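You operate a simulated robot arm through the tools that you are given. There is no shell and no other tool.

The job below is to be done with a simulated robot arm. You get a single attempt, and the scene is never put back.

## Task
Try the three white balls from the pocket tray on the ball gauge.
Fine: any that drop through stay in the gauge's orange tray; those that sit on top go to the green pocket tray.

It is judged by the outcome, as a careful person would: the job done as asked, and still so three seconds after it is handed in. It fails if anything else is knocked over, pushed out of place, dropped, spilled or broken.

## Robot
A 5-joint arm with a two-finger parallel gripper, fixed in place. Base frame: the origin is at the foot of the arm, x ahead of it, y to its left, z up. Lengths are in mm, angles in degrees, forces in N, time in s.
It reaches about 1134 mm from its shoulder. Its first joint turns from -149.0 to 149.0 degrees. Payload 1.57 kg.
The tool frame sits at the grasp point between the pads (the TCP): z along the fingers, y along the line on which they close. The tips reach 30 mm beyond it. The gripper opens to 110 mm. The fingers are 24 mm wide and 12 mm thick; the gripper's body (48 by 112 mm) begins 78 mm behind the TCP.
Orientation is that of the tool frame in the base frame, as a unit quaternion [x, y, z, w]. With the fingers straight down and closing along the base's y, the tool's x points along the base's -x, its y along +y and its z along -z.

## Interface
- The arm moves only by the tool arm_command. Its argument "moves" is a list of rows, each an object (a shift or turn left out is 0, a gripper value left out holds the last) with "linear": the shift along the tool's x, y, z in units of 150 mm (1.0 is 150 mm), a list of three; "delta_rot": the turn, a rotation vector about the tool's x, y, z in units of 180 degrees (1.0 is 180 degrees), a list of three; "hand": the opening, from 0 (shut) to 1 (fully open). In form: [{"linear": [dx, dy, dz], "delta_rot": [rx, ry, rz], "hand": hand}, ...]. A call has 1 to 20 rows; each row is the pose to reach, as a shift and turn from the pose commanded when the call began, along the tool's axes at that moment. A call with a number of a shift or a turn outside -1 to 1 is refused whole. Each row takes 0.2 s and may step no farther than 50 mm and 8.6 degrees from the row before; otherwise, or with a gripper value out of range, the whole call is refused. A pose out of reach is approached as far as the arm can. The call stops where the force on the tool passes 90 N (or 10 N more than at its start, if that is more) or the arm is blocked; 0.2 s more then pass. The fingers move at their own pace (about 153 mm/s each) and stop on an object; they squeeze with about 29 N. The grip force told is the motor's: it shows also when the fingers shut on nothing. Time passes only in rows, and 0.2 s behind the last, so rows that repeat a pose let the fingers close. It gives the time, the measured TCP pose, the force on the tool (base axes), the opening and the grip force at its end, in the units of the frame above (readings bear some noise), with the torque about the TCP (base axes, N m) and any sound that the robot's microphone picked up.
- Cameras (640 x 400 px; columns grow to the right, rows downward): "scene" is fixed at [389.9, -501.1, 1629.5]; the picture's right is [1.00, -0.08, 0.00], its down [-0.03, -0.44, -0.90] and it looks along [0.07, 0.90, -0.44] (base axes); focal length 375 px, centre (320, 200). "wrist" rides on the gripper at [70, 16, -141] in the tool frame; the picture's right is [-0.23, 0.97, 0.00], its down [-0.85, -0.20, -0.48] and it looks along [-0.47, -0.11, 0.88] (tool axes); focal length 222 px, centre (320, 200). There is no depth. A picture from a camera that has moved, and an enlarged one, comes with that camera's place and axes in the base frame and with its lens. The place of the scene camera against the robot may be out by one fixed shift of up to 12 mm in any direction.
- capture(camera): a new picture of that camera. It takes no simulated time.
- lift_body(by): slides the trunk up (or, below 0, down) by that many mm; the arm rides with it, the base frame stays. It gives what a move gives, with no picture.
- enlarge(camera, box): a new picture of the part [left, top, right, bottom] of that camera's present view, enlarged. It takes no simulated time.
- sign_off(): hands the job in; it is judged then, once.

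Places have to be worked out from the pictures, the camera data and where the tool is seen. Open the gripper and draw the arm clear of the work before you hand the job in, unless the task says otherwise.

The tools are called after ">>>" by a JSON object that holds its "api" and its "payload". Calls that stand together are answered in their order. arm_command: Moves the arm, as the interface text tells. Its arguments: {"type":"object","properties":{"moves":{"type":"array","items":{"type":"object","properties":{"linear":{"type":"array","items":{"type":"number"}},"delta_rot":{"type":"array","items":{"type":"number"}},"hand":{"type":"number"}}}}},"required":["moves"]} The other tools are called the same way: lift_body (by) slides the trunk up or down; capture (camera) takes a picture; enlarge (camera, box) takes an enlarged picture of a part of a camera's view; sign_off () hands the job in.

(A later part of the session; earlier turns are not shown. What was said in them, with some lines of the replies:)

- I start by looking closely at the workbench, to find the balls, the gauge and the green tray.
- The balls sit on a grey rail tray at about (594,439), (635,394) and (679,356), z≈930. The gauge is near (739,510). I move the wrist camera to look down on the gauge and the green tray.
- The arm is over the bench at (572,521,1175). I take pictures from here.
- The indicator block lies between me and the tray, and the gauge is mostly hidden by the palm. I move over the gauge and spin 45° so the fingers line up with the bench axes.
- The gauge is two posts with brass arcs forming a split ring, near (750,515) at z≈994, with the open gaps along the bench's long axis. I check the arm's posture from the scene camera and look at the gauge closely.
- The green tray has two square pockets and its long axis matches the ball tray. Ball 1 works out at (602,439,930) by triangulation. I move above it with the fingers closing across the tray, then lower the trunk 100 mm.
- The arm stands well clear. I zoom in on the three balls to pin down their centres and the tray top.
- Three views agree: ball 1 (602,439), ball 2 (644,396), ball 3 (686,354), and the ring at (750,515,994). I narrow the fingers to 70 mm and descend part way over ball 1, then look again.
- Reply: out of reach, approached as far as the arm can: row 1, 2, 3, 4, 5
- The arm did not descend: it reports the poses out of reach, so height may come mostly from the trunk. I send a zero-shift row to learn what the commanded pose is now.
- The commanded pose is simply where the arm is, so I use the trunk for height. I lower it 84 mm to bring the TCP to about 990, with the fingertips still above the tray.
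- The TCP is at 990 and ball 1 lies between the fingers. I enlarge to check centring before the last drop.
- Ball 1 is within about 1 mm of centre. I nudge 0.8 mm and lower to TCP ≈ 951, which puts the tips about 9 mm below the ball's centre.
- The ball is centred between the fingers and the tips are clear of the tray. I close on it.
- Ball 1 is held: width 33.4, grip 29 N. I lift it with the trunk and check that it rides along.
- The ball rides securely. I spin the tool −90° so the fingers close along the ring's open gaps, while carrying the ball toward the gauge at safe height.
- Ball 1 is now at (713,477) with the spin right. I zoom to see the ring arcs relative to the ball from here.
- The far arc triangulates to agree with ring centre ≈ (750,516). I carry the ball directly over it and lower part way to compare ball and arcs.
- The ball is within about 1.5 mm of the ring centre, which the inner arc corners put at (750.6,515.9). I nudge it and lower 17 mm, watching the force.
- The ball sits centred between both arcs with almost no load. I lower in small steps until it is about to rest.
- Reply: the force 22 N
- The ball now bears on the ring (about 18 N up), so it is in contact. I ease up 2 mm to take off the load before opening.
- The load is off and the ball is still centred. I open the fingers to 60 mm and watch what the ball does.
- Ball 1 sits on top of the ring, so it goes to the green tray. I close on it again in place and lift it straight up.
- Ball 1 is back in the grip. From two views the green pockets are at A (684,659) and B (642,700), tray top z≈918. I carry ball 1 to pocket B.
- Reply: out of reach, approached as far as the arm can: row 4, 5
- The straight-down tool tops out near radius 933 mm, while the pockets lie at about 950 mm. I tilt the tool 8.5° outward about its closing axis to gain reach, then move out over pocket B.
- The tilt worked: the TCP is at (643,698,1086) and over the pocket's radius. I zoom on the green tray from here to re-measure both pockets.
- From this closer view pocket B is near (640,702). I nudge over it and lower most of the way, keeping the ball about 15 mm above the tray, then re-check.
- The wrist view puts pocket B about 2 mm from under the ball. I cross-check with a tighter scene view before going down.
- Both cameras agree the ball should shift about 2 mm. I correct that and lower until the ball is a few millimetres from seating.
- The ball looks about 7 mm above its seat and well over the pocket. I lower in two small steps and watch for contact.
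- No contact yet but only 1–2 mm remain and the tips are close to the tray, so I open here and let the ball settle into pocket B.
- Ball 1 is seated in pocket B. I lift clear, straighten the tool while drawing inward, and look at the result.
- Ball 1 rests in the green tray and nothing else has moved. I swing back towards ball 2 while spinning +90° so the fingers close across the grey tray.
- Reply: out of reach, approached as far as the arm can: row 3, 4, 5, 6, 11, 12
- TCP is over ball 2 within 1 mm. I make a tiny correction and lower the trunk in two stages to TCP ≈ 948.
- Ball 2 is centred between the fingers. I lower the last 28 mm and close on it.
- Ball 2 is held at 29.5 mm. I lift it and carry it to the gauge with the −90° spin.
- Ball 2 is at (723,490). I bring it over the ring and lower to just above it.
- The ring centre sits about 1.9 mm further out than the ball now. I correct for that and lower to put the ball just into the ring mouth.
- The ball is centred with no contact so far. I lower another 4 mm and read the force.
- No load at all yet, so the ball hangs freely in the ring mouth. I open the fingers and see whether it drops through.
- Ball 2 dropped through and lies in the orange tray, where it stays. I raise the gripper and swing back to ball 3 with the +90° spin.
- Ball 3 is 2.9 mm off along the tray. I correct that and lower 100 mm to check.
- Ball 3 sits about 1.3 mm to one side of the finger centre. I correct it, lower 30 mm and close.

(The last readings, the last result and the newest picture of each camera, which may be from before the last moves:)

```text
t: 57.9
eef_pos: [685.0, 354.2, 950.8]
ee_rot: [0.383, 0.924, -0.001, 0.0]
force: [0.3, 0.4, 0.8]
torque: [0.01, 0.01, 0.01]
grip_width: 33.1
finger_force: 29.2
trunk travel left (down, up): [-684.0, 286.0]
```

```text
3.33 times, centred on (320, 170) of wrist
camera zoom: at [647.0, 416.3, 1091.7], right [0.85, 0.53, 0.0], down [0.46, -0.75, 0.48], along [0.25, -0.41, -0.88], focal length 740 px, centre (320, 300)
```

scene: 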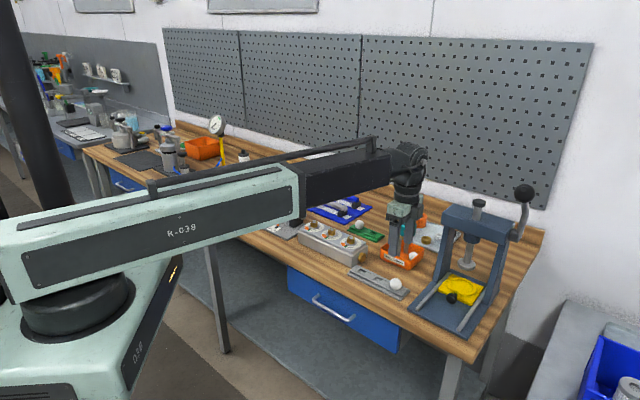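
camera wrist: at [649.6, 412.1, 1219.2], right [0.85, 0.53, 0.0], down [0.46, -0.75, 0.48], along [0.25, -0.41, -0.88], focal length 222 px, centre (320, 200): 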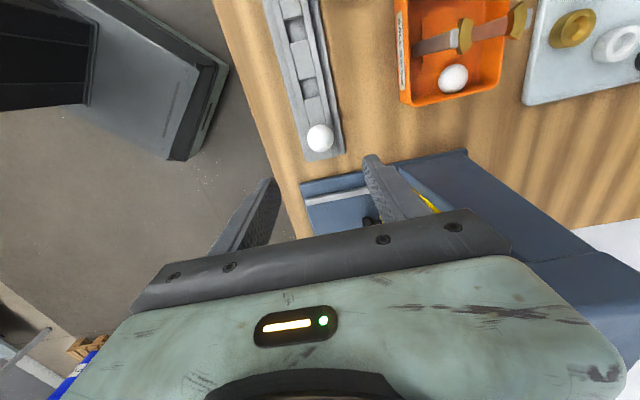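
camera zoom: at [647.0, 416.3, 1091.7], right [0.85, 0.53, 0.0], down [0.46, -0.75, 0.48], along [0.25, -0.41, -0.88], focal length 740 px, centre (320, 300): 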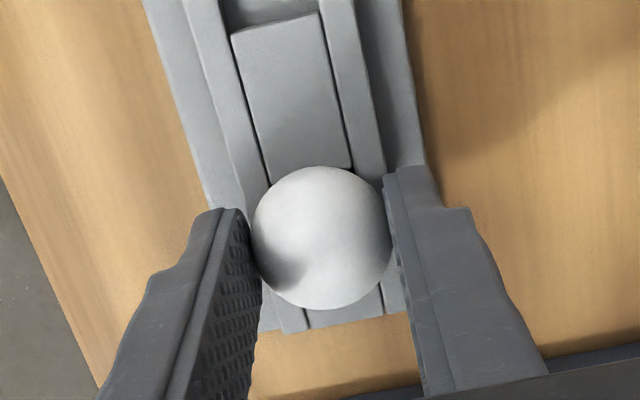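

Ball 3 is held at 33.1 mm. I lift it and carry it to the gauge with the −90° spin.

>>> {"api": "lift_body", "payload": {"by": 130}}

>>> {"api": "arm_command", "payload": {"moves": [{"linear": [0.041, 0.0727, 0], "delta_rot": [0, 0, -0.0455]}, {"linear": [0.082, 0.1455, 0], "delta_rot": [0, 0, -0.0909]}, {"linear": [0.1229, 0.2182, 0], "delta_rot": [0, 0, -0.1364]}, {"linear": [0.1639, 0.2909, 0], "delta_rot": [0, 0, -0.1818]}, {"linear": [0.2049, 0.3636, 0], "delta_rot": [0, 0, -0.2273]}, {"linear": [0.2458, 0.4364, 0], "delta_rot": [0, 0, -0.2727]}, {"linear": [0.2868, 0.5091, 0], "delta_rot": [0, 0, -0.3182]}, {"linear": [0.3278, 0.5818, 0], "delta_rot": [0, 0, -0.3636]}, {"linear": [0.3688, 0.6545, 0], "delta_rot": [0, 0, -0.4091]}, {"linear": [0.4097, 0.7273, 0], "delta_rot": [0, 0, -0.4545]}, {"linear": [0.4507, 0.8, 0], "delta_rot": [0, 0, -0.5]}, {"linear": [0.4507, 0.8, 0], "delta_rot": [0, 0, -0.5]}]}}

>>> {"api": "arm_command", "payload": {"moves": [{"linear": [-0.13, 0, 0]}, {"linear": [-0.263, 0, 0]}, {"linear": [-0.263, 0, 0]}]}}

>>> {"api": "enlarge", "payload": {"camera": "wrist", "box": [250, 110, 400, 240]}}

>>> {"api": "enlarge", "payload": {"camera": "scene", "box": [340, 180, 450, 290]}}

```text
t: 59.5
eef_pos: [684.6, 353.8, 1080.7]
ee_rot: [0.382, 0.924, 0.0, 0.0]
force: [-0.3, 0.3, -1.1]
torque: [0.01, -0.03, -0.01]
grip_width: 33.6
finger_force: 28.8
trunk travel left (down, up): [-814.0, 156.0]
```

```text
t: 62.1
eef_pos: [720.6, 486.5, 1081.4]
ee_rot: [-0.383, 0.924, -0.001, 0.0]
force: [0.4, 0.7, -0.1]
torque: [0.0, 0.01, 0.01]
grip_width: 33.4
finger_force: 28.9
trunk travel left (down, up): [-814.0, 156.0]
```

```text
t: 62.9
eef_pos: [748.6, 514.9, 1081.5]
ee_rot: [-0.383, 0.924, 0.001, 0.0]
force: [-0.1, 0.0, -0.7]
torque: [-0.01, 0.03, -0.03]
grip_width: 33.2
finger_force: 29.0
trunk travel left (down, up): [-814.0, 156.0]
```

```text
3.08 times, centred on (325, 175) of wrist
camera zoom: at [688.6, 477.4, 1221.7], right [-0.53, 0.85, 0.0], down [0.75, 0.46, 0.48], along [0.41, 0.25, -0.88], focal length 684 px, centre (305, 277)
```

zoom: 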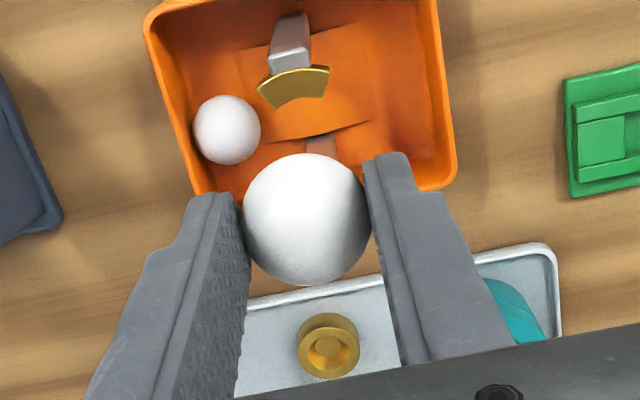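

```text
3.64 times, centred on (395, 235) of scene
camera zoom: at [389.9, -501.1, 1629.5], right [1.0, -0.08, 0.0], down [-0.03, -0.44, -0.9], along [0.07, 0.9, -0.44], focal length 1365 px, centre (47, 73)
```

zoom: 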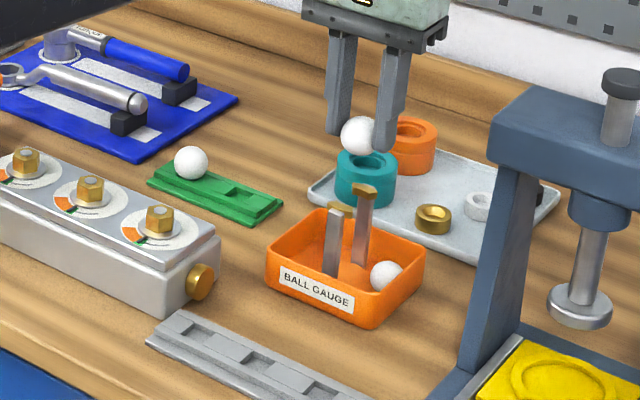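

The ball is about 0.7 mm from the ring centre. I trim that and lower 54 mm so the ball stops just above its contact height.

>>> {"api": "arm_command", "payload": {"moves": [{"linear": [-0.004, -0.001, 0]}, {"linear": [-0.004, -0.001, 0]}]}}

>>> {"api": "lift_body", "payload": {"by": -38}}

>>> {"api": "enlarge", "payload": {"camera": "wrist", "box": [250, 110, 400, 240]}}

>>> {"api": "lift_body", "payload": {"by": -16}}

>>> {"api": "enlarge", "payload": {"camera": "wrist", "box": [250, 110, 400, 240]}}

```text
t: 63.5
eef_pos: [749.7, 515.9, 1081.0]
ee_rot: [-0.383, 0.924, 0.0, 0.001]
force: [-0.2, 0.1, -1.1]
torque: [0.03, 0.0, 0.02]
grip_width: 33.4
finger_force: 29.6
trunk travel left (down, up): [-814.0, 156.0]
```

```text
t: 64.3
eef_pos: [750.1, 514.6, 1043.9]
ee_rot: [-0.383, 0.924, 0.0, 0.0]
force: [0.9, -0.3, 0.5]
torque: [-0.01, 0.0, -0.01]
grip_width: 33.2
finger_force: 29.0
trunk travel left (down, up): [-776.0, 194.0]
```

```text
3.08 times, centred on (325, 175) of wrist
camera zoom: at [689.0, 477.9, 1183.8], right [-0.53, 0.85, 0.0], down [0.75, 0.46, 0.48], along [0.41, 0.25, -0.88], focal length 684 px, centre (305, 277)
```

zoom: 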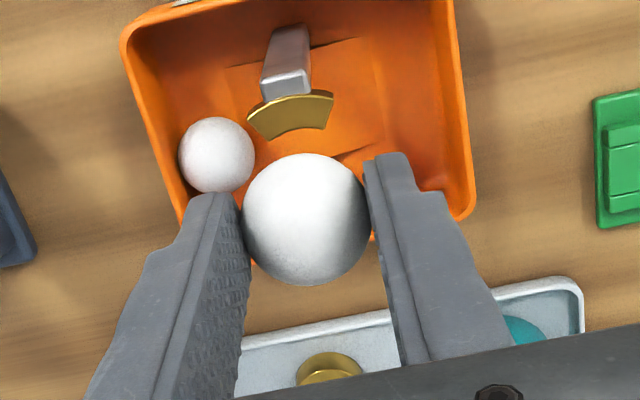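

```text
t: 65.0
eef_pos: [749.3, 514.6, 1027.8]
ee_rot: [-0.382, 0.924, 0.0, 0.0]
force: [-3.8, -1.4, -0.1]
torque: [-0.05, 0.08, 0.01]
grip_width: 33.2
finger_force: 28.9
trunk travel left (down, up): [-760.0, 210.0]
```

```text
3.08 times, centred on (325, 175) of wrist
camera zoom: at [688.5, 477.8, 1168.0], right [-0.53, 0.85, 0.0], down [0.75, 0.46, 0.48], along [0.41, 0.25, -0.88], focal length 684 px, centre (305, 277)
```

zoom: 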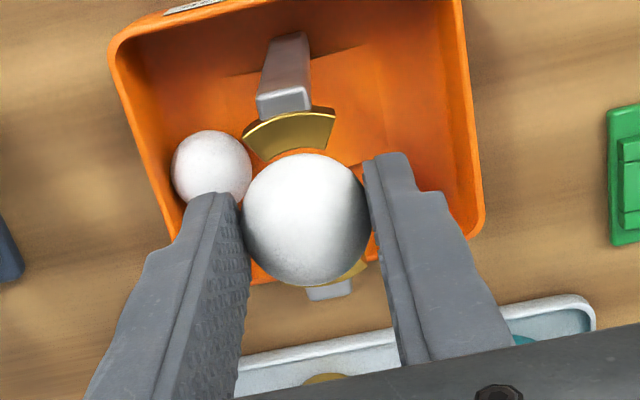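

The ball is touching the far arc lightly (about 4 N sideways). I ease it back 0.6 mm, lower 1 mm, and then open.

>>> {"api": "arm_command", "payload": {"moves": [{"linear": [0.005, 0, 0]}, {"linear": [0.005, 0, 0]}]}}

>>> {"api": "lift_body", "payload": {"by": -1}}

>>> {"api": "arm_command", "payload": {"moves": [{"linear": [0, 0, 0], "hand": 0.55}, {"linear": [0, 0, 0], "hand": 0.55}, {"linear": [0, 0, 0], "hand": 0.55}, {"linear": [0, 0, 0], "hand": 0.55}]}}

>>> {"api": "enlarge", "payload": {"camera": "wrist", "box": [250, 110, 400, 240]}}

>>> {"api": "enlarge", "payload": {"camera": "scene", "box": [360, 190, 440, 270]}}

```text
t: 65.6
eef_pos: [748.9, 513.9, 1027.6]
ee_rot: [-0.382, 0.924, 0.0, 0.0]
force: [-1.0, 0.5, 0.4]
torque: [0.0, 0.05, 0.02]
grip_width: 33.2
finger_force: 29.0
trunk travel left (down, up): [-760.0, 210.0]
```

```text
t: 66.1
eef_pos: [749.0, 514.1, 1025.1]
ee_rot: [-0.383, 0.924, 0.0, 0.0]
force: [-2.2, -1.1, 0.4]
torque: [-0.05, 0.09, -0.03]
grip_width: 33.4
finger_force: 28.7
trunk travel left (down, up): [-759.0, 211.0]
```

```text
t: 67.1
eef_pos: [748.4, 514.2, 1027.0]
ee_rot: [-0.382, 0.924, -0.001, -0.001]
force: [1.0, 0.3, 0.0]
torque: [0.02, 0.01, 0.04]
grip_width: 60.7
finger_force: 0.0
trunk travel left (down, up): [-759.0, 211.0]
```

```text
3.08 times, centred on (325, 175) of wrist
camera zoom: at [688.6, 477.5, 1166.7], right [-0.53, 0.85, 0.0], down [0.75, 0.46, 0.48], along [0.41, 0.25, -0.88], focal length 684 px, centre (305, 277)
```

zoom: 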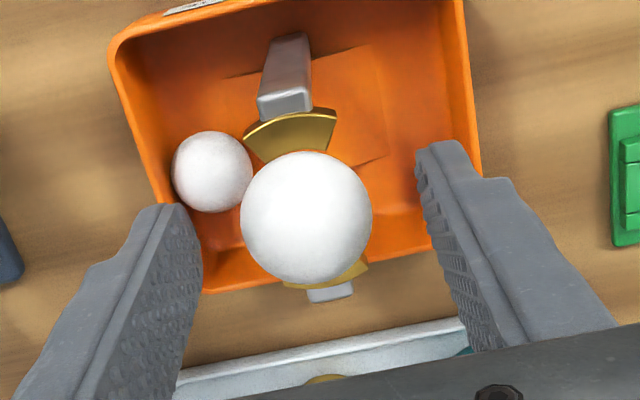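

```text
5.00 times, centred on (400, 230) of scene
camera zoom: at [389.9, -501.1, 1629.5], right [1.0, -0.08, 0.0], down [-0.03, -0.44, -0.9], along [0.07, 0.9, -0.44], focal length 1876 px, centre (-80, 50)
```

zoom: 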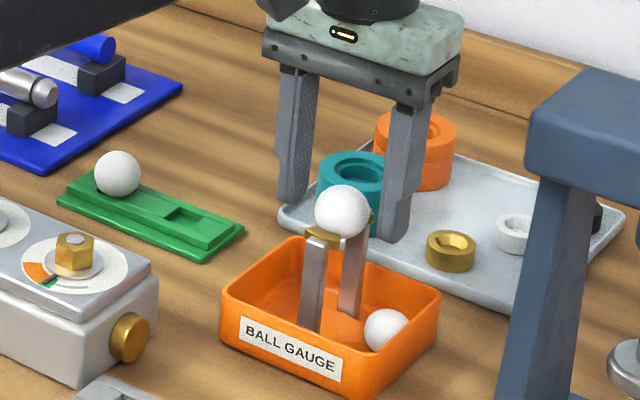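

Ball 3 also sits on top of the ring, so it goes to the green tray. I lower 3 mm for a better hold, re-grip it and lift.

>>> {"api": "lift_body", "payload": {"by": -3}}

>>> {"api": "arm_command", "payload": {"moves": [{"linear": [0, 0, 0], "hand": 0}, {"linear": [0, 0, 0], "hand": 0}, {"linear": [0, 0, 0], "hand": 0}, {"linear": [0, 0, 0], "hand": 0}]}}

>>> {"api": "lift_body", "payload": {"by": 60}}

>>> {"api": "enlarge", "payload": {"camera": "wrist", "box": [240, 110, 400, 230]}}

```text
t: 67.6
eef_pos: [749.8, 514.5, 1023.2]
ee_rot: [-0.383, 0.924, 0.0, -0.001]
force: [0.0, -0.4, 0.0]
torque: [0.0, -0.01, -0.01]
grip_width: 60.7
finger_force: 0.1
trunk travel left (down, up): [-756.0, 214.0]
```

```text
t: 68.6
eef_pos: [749.3, 515.5, 1022.8]
ee_rot: [-0.382, 0.924, 0.0, 0.0]
force: [-1.0, 1.0, 0.2]
torque: [0.0, 0.01, -0.01]
grip_width: 33.0
finger_force: 29.6
trunk travel left (down, up): [-756.0, 214.0]
```

```text
t: 69.6
eef_pos: [749.1, 515.0, 1082.7]
ee_rot: [-0.383, 0.924, -0.001, 0.001]
force: [0.5, 0.7, -0.5]
torque: [-0.02, -0.02, 0.01]
grip_width: 33.4
finger_force: 29.2
trunk travel left (down, up): [-816.0, 154.0]
```

```text
3.33 times, centred on (320, 170) of wrist
camera zoom: at [688.7, 477.6, 1223.6], right [-0.53, 0.85, 0.0], down [0.75, 0.46, 0.48], along [0.41, 0.25, -0.88], focal length 740 px, centre (320, 300)
```

zoom: 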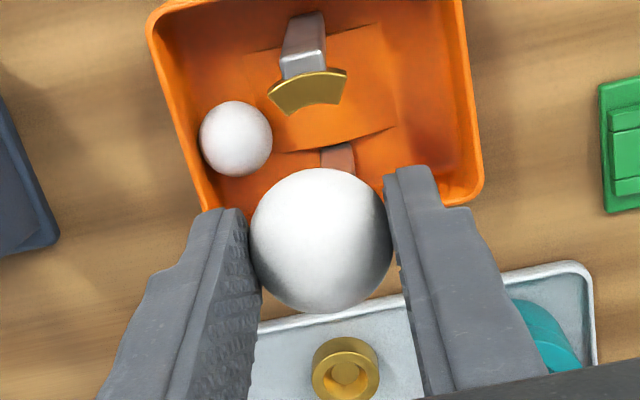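

Ball 3 is in the grip. I carry it towards pocket A, which ball 1's seat and the tray views put at (680.5,662), then tilt outward to reach it.

>>> {"api": "arm_command", "payload": {"moves": [{"linear": [-0.05, 0.25, 0]}, {"linear": [-0.1, 0.5, 0]}, {"linear": [-0.15, 0.75, 0]}, {"linear": [-0.2, 1.0, 0]}, {"linear": [-0.2, 1.0, 0]}]}}

>>> {"api": "capture", "payload": {"camera": "wrist"}}

```text
t: 70.8
eef_pos: [664.3, 644.1, 1083.2]
ee_rot: [-0.382, 0.924, 0.0, 0.001]
force: [-0.7, 0.1, -1.0]
torque: [-0.01, 0.0, -0.01]
grip_width: 33.4
finger_force: 28.6
trunk travel left (down, up): [-816.0, 154.0]
```

```text
taken
camera wrist: at [603.6, 607.3, 1223.7], right [-0.53, 0.85, 0.0], down [0.75, 0.46, 0.48], along [0.41, 0.25, -0.88], focal length 222 px, centre (320, 200)
```

wrist: 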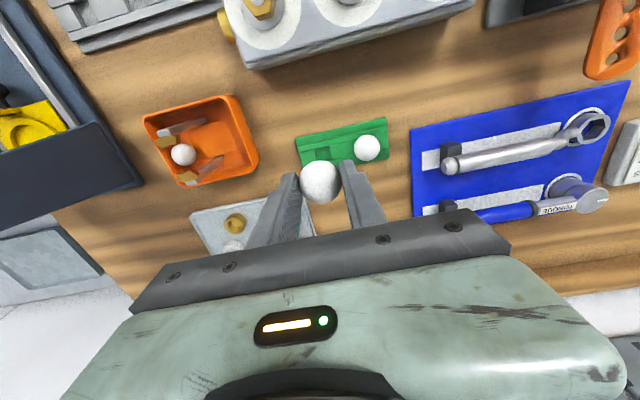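

TCP is at (664.4,645.5). I tilt 8.5° outward and move the last 20 mm out over pocket A.

>>> {"api": "arm_command", "payload": {"moves": [{"linear": [0, 0, 0], "delta_rot": [0.0004, -0.024, 0]}, {"linear": [0, 0, 0], "delta_rot": [0.0007, -0.047, 0]}, {"linear": [-0.067, 0.0007, 0], "delta_rot": [0.0007, -0.047, 0]}, {"linear": [-0.1343, 0.0014, 0], "delta_rot": [0.0007, -0.047, 0]}, {"linear": [-0.1343, 0.0014, 0], "delta_rot": [0.0007, -0.047, 0]}]}}

>>> {"api": "enlarge", "payload": {"camera": "wrist", "box": [240, 70, 420, 220]}}

```text
t: 72.0
eef_pos: [678.1, 657.7, 1086.3]
ee_rot: [-0.382, 0.921, 0.027, 0.069]
force: [-1.0, 0.5, -0.2]
torque: [0.02, -0.01, 0.0]
grip_width: 33.3
finger_force: 29.5
out of reach, approached as far as the arm can: row 4, 5
trunk travel left (down, up): [-816.0, 154.0]
```

```text
2.67 times, centred on (330, 145) of wrist
camera zoom: at [603.7, 606.5, 1214.5], right [-0.53, 0.85, 0.03], down [0.69, 0.41, 0.6], along [0.5, 0.34, -0.8], focal length 592 px, centre (293, 347)
```

zoom: 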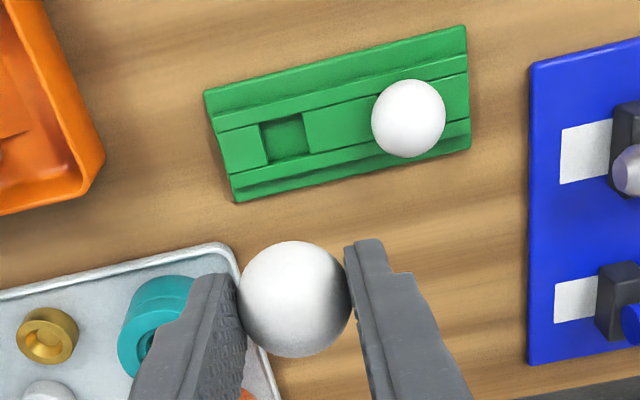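

Pocket A measures (682,662) from here and the ball is over (681,661), which is close enough. I lower 104 mm and check again.

>>> {"api": "lift_body", "payload": {"by": -110}}

>>> {"api": "enlarge", "payload": {"camera": "wrist", "box": [240, 90, 420, 230]}}

>>> {"api": "enlarge", "payload": {"camera": "scene", "box": [345, 205, 395, 245]}}

```text
t: 73.4
eef_pos: [679.4, 658.2, 975.6]
ee_rot: [-0.381, 0.922, 0.028, 0.068]
force: [0.7, 0.4, -0.9]
torque: [-0.02, -0.03, 0.0]
grip_width: 33.2
finger_force: 29.0
trunk travel left (down, up): [-706.0, 264.0]
```

```text
2.86 times, centred on (330, 160) of wrist
camera zoom: at [603.6, 606.5, 1104.6], right [-0.53, 0.85, 0.03], down [0.69, 0.41, 0.6], along [0.5, 0.34, -0.8], focal length 635 px, centre (291, 314)
```

zoom: 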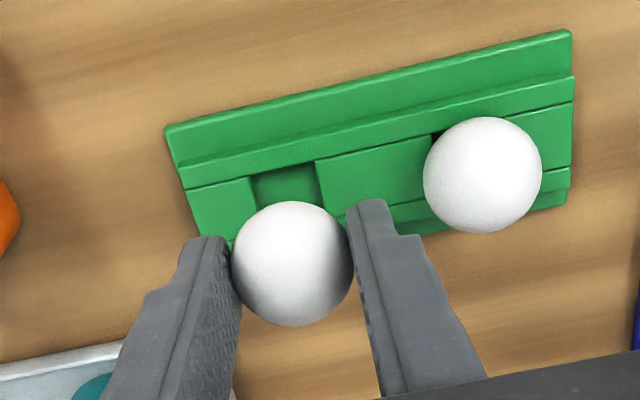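

```text
10.00 times, centred on (370, 225) of scene
camera zoom: at [389.9, -501.1, 1629.5], right [1.0, -0.08, 0.0], down [-0.03, -0.44, -0.9], along [0.07, 0.9, -0.44], focal length 3753 px, centre (-180, -50)
```

zoom: 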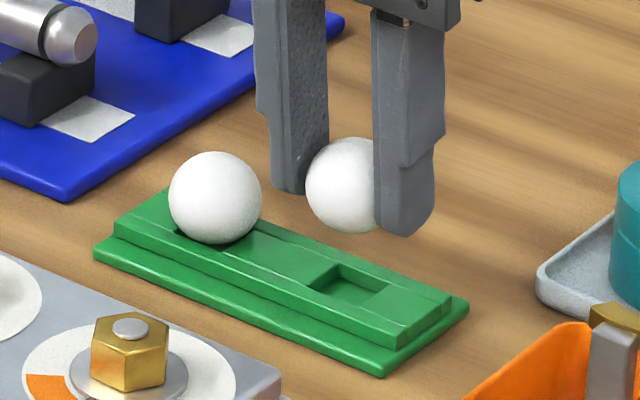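

The scene view projects the ball to within about 1 mm of pocket A's seat. I lower 26 mm, watching the force.

>>> {"api": "lift_body", "payload": {"by": -22}}

>>> {"api": "lift_body", "payload": {"by": -4}}

>>> {"api": "enlarge", "payload": {"camera": "wrist", "box": [240, 90, 420, 230]}}

>>> {"api": "enlarge", "payload": {"camera": "scene", "box": [345, 205, 395, 245]}}

```text
t: 74.1
eef_pos: [678.7, 657.4, 954.5]
ee_rot: [-0.382, 0.921, 0.028, 0.069]
force: [-0.1, -0.4, -1.0]
torque: [0.0, 0.01, -0.03]
grip_width: 33.2
finger_force: 29.7
trunk travel left (down, up): [-684.0, 286.0]
```

```text
t: 74.6
eef_pos: [678.3, 657.2, 949.8]
ee_rot: [-0.382, 0.921, 0.028, 0.067]
force: [0.2, -0.6, -0.5]
torque: [-0.01, 0.02, 0.02]
grip_width: 33.1
finger_force: 29.2
trunk travel left (down, up): [-680.0, 290.0]
```

```text
2.86 times, centred on (330, 160) of wrist
camera zoom: at [603.6, 606.5, 1078.5], right [-0.53, 0.85, 0.03], down [0.69, 0.41, 0.6], along [0.5, 0.34, -0.8], focal length 635 px, centre (291, 314)
```

zoom: 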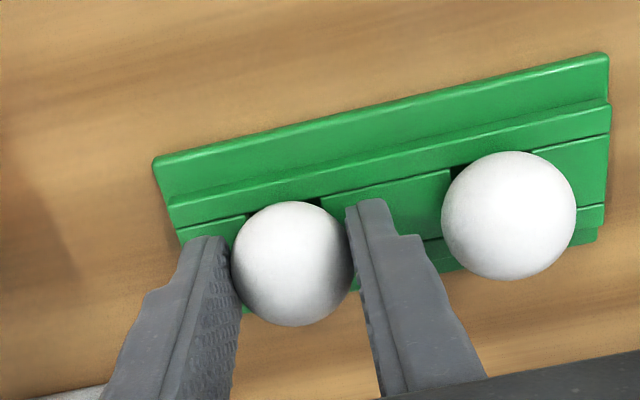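

```text
10.00 times, centred on (370, 225) of scene
camera zoom: at [389.9, -501.1, 1629.5], right [1.0, -0.08, 0.0], down [-0.03, -0.44, -0.9], along [0.07, 0.9, -0.44], focal length 3753 px, centre (-180, -50)
```

zoom: 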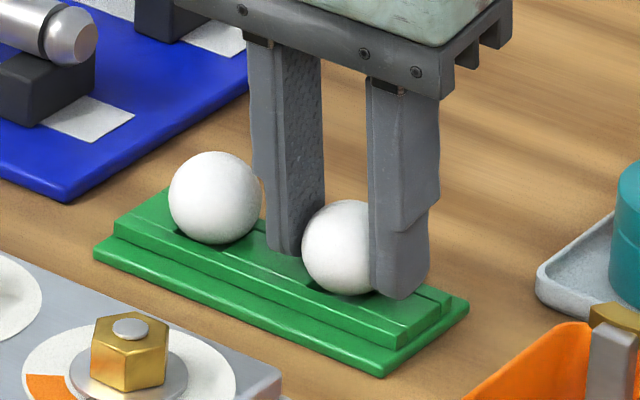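

Ball 3 hangs just over pocket A, and the finger beside ball 1 has about 12 mm of room. I open only to 46 mm so that finger stays clear of ball 1.

>>> {"api": "arm_command", "payload": {"moves": [{"linear": [0, 0, 0], "hand": 0.36}, {"linear": [0, 0, 0], "hand": 0.42}, {"linear": [0, 0, 0], "hand": 0.42}, {"linear": [0, 0, 0], "hand": 0.42}]}}

>>> {"api": "enlarge", "payload": {"camera": "wrist", "box": [240, 90, 420, 230]}}

>>> {"api": "enlarge", "payload": {"camera": "scene", "box": [345, 205, 395, 245]}}

```text
t: 75.6
eef_pos: [677.8, 657.3, 949.7]
ee_rot: [-0.381, 0.922, 0.027, 0.07]
force: [0.0, 0.0, 0.4]
torque: [0.02, 0.01, 0.0]
grip_width: 46.5
finger_force: 0.1
trunk travel left (down, up): [-680.0, 290.0]
```

```text
2.86 times, centred on (330, 160) of wrist
camera zoom: at [603.6, 606.5, 1078.5], right [-0.53, 0.85, 0.03], down [0.69, 0.41, 0.6], along [0.5, 0.34, -0.8], focal length 635 px, centre (291, 314)
```

zoom: 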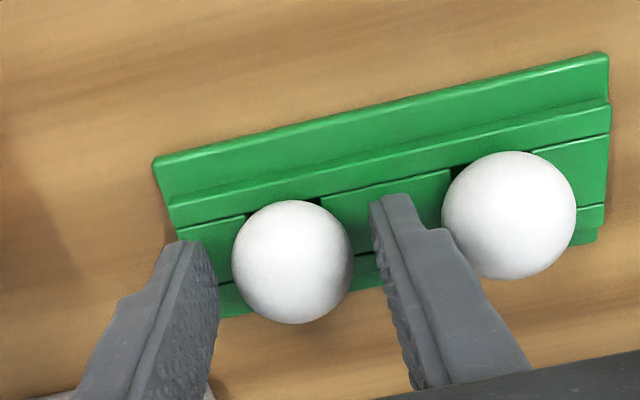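

```text
10.00 times, centred on (370, 225) of scene
camera zoom: at [389.9, -501.1, 1629.5], right [1.0, -0.08, 0.0], down [-0.03, -0.44, -0.9], along [0.07, 0.9, -0.44], focal length 3753 px, centre (-180, -50)
```

zoom: 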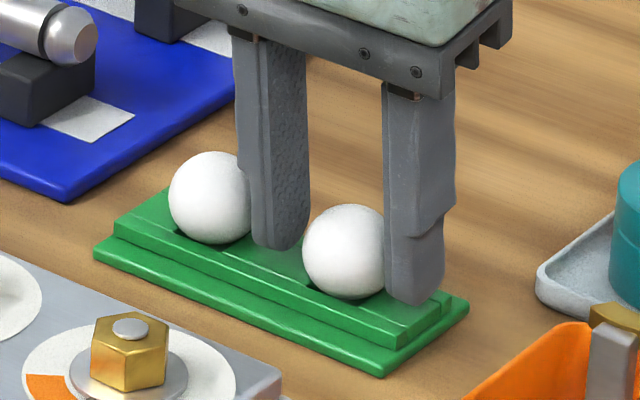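

Ball 3 settled into pocket A and ball 1 was not touched. I lift straight up, then straighten the tool and draw inward.

>>> {"api": "lift_body", "payload": {"by": 150}}

>>> {"api": "arm_command", "payload": {"moves": [{"linear": [0.055, 0, -0.008], "delta_rot": [0, 0, 0]}, {"linear": [0.11, 0, -0.016], "delta_rot": [0, 0.016, 0]}, {"linear": [0.165, 0, -0.0245], "delta_rot": [-0.0005, 0.032, 0]}, {"linear": [0.165, 0, -0.0245], "delta_rot": [-0.0007, 0.047, 0]}, {"linear": [0.165, 0, -0.0245], "delta_rot": [-0.0007, 0.047, 0]}]}}

>>> {"api": "lift_body", "payload": {"by": 70}}

```text
t: 77.4
eef_pos: [678.6, 658.4, 1099.2]
ee_rot: [-0.382, 0.921, 0.027, 0.068]
force: [-0.3, 0.4, -0.1]
torque: [0.0, 0.03, -0.01]
grip_width: 46.3
finger_force: 0.1
trunk travel left (down, up): [-830.0, 140.0]
```

```text
t: 78.6
eef_pos: [659.9, 640.3, 1096.7]
ee_rot: [-0.383, 0.924, 0.0, 0.0]
force: [0.8, -0.1, 0.4]
torque: [-0.01, 0.0, 0.03]
grip_width: 46.3
finger_force: 0.0
trunk travel left (down, up): [-830.0, 140.0]
```

```text
t: 79.7
eef_pos: [660.7, 640.6, 1167.3]
ee_rot: [-0.383, 0.924, 0.001, 0.0]
force: [0.6, -0.7, 0.3]
torque: [-0.02, 0.0, -0.01]
grip_width: 46.1
finger_force: 0.1
trunk travel left (down, up): [-900.0, 70.0]
```

The arm is at (660,640,1167), clear above the bench. I draw it inward to the starting area and open the gripper fully.

>>> {"api": "arm_command", "payload": {"moves": [{"linear": [0.25, -0.035, 0], "hand": 1}, {"linear": [0.5, -0.07, 0], "hand": 1}, {"linear": [0.75, -0.105, 0], "hand": 1}, {"linear": [1.0, -0.14, 0], "hand": 1}, {"linear": [1.0, -0.14, 0], "hand": 1}]}}

>>> {"api": "arm_command", "payload": {"moves": [{"linear": [0.25, -0.035, 0], "hand": 1}, {"linear": [0.5, -0.07, 0], "hand": 1}, {"linear": [0.75, -0.105, 0], "hand": 1}, {"linear": [1.0, -0.14, 0], "hand": 1}, {"linear": [1.0, -0.14, 0], "hand": 1}]}}

>>> {"api": "capture", "payload": {"camera": "scene"}}

>>> {"api": "enlarge", "payload": {"camera": "scene", "box": [330, 190, 450, 310]}}

>>> {"api": "enlarge", "payload": {"camera": "scene", "box": [160, 140, 400, 290]}}

```text
t: 80.8
eef_pos: [572.0, 519.0, 1167.2]
ee_rot: [-0.382, 0.924, 0.0, 0.0]
force: [0.4, 0.4, -0.3]
torque: [0.01, 0.0, 0.04]
grip_width: 110.2
finger_force: 0.0
trunk travel left (down, up): [-900.0, 70.0]
```

```text
t: 82.0
eef_pos: [480.1, 397.0, 1167.0]
ee_rot: [-0.383, 0.924, -0.001, 0.001]
force: [0.1, -0.1, 0.3]
torque: [0.02, 0.03, -0.03]
grip_width: 109.9
finger_force: 0.0
out of reach, approached as far as the arm can: row 4
trunk travel left (down, up): [-900.0, 70.0]
```

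```text
taken
```

scene: 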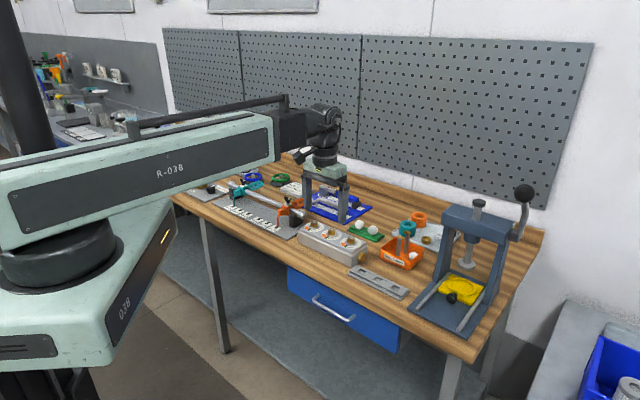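

```text
3.33 times, centred on (390, 250) of scene
camera zoom: at [389.9, -501.1, 1629.5], right [1.0, -0.08, 0.0], down [-0.03, -0.44, -0.9], along [0.07, 0.9, -0.44], focal length 1251 px, centre (87, 33)
```

zoom: 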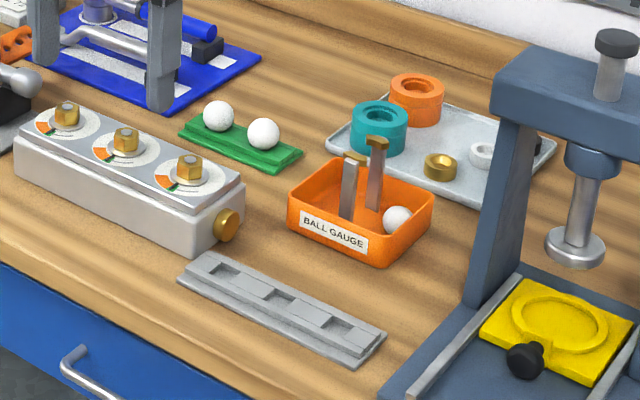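

```text
2.67 times, centred on (280, 215) of scene
camera zoom: at [389.9, -501.1, 1629.5], right [1.0, -0.08, 0.0], down [-0.03, -0.44, -0.9], along [0.07, 0.9, -0.44], focal length 1001 px, centre (427, 160)
```

zoom: 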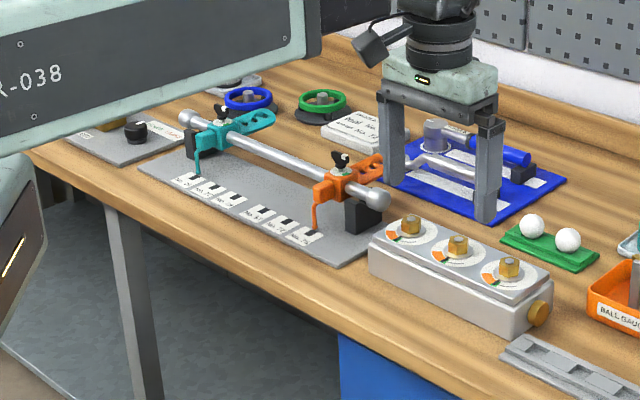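

Balls 1 and 3 are in the green pockets, ball 2 is in the gauge's orange tray, and everything else stands as it was. The gripper is open and about 140 mm above the bench items, so I hand the job in.

>>> {"api": "sign_off", "payload": {}}

```text
The job is handed in.
```

I tried all three white balls on the gauge and handed the job in. One dropped through and two sat on top.

| Ball (position in the grey tray) | Result on the gauge | Where it is now |
|---|---|---|
| First, nearest the dial block | Sat on top | Green tray, pocket farther from the gauge |
| Middle | Dropped through | Gauge's orange tray |
| Third, nearest the press | Sat on top | Green tray, pocket nearer the gauge |

In the last pictures both green pockets were filled, and nothing else looked moved or knocked over. The first ball pressed on the gauge ring with about 18 N for a moment while I was setting it down, but the gauge did not shift.

The green pockets lie just past the arm's straight-down reach, so I tilted the tool about 8.5° outward to set those two balls in. The gripper is open and raised clear of the bench.
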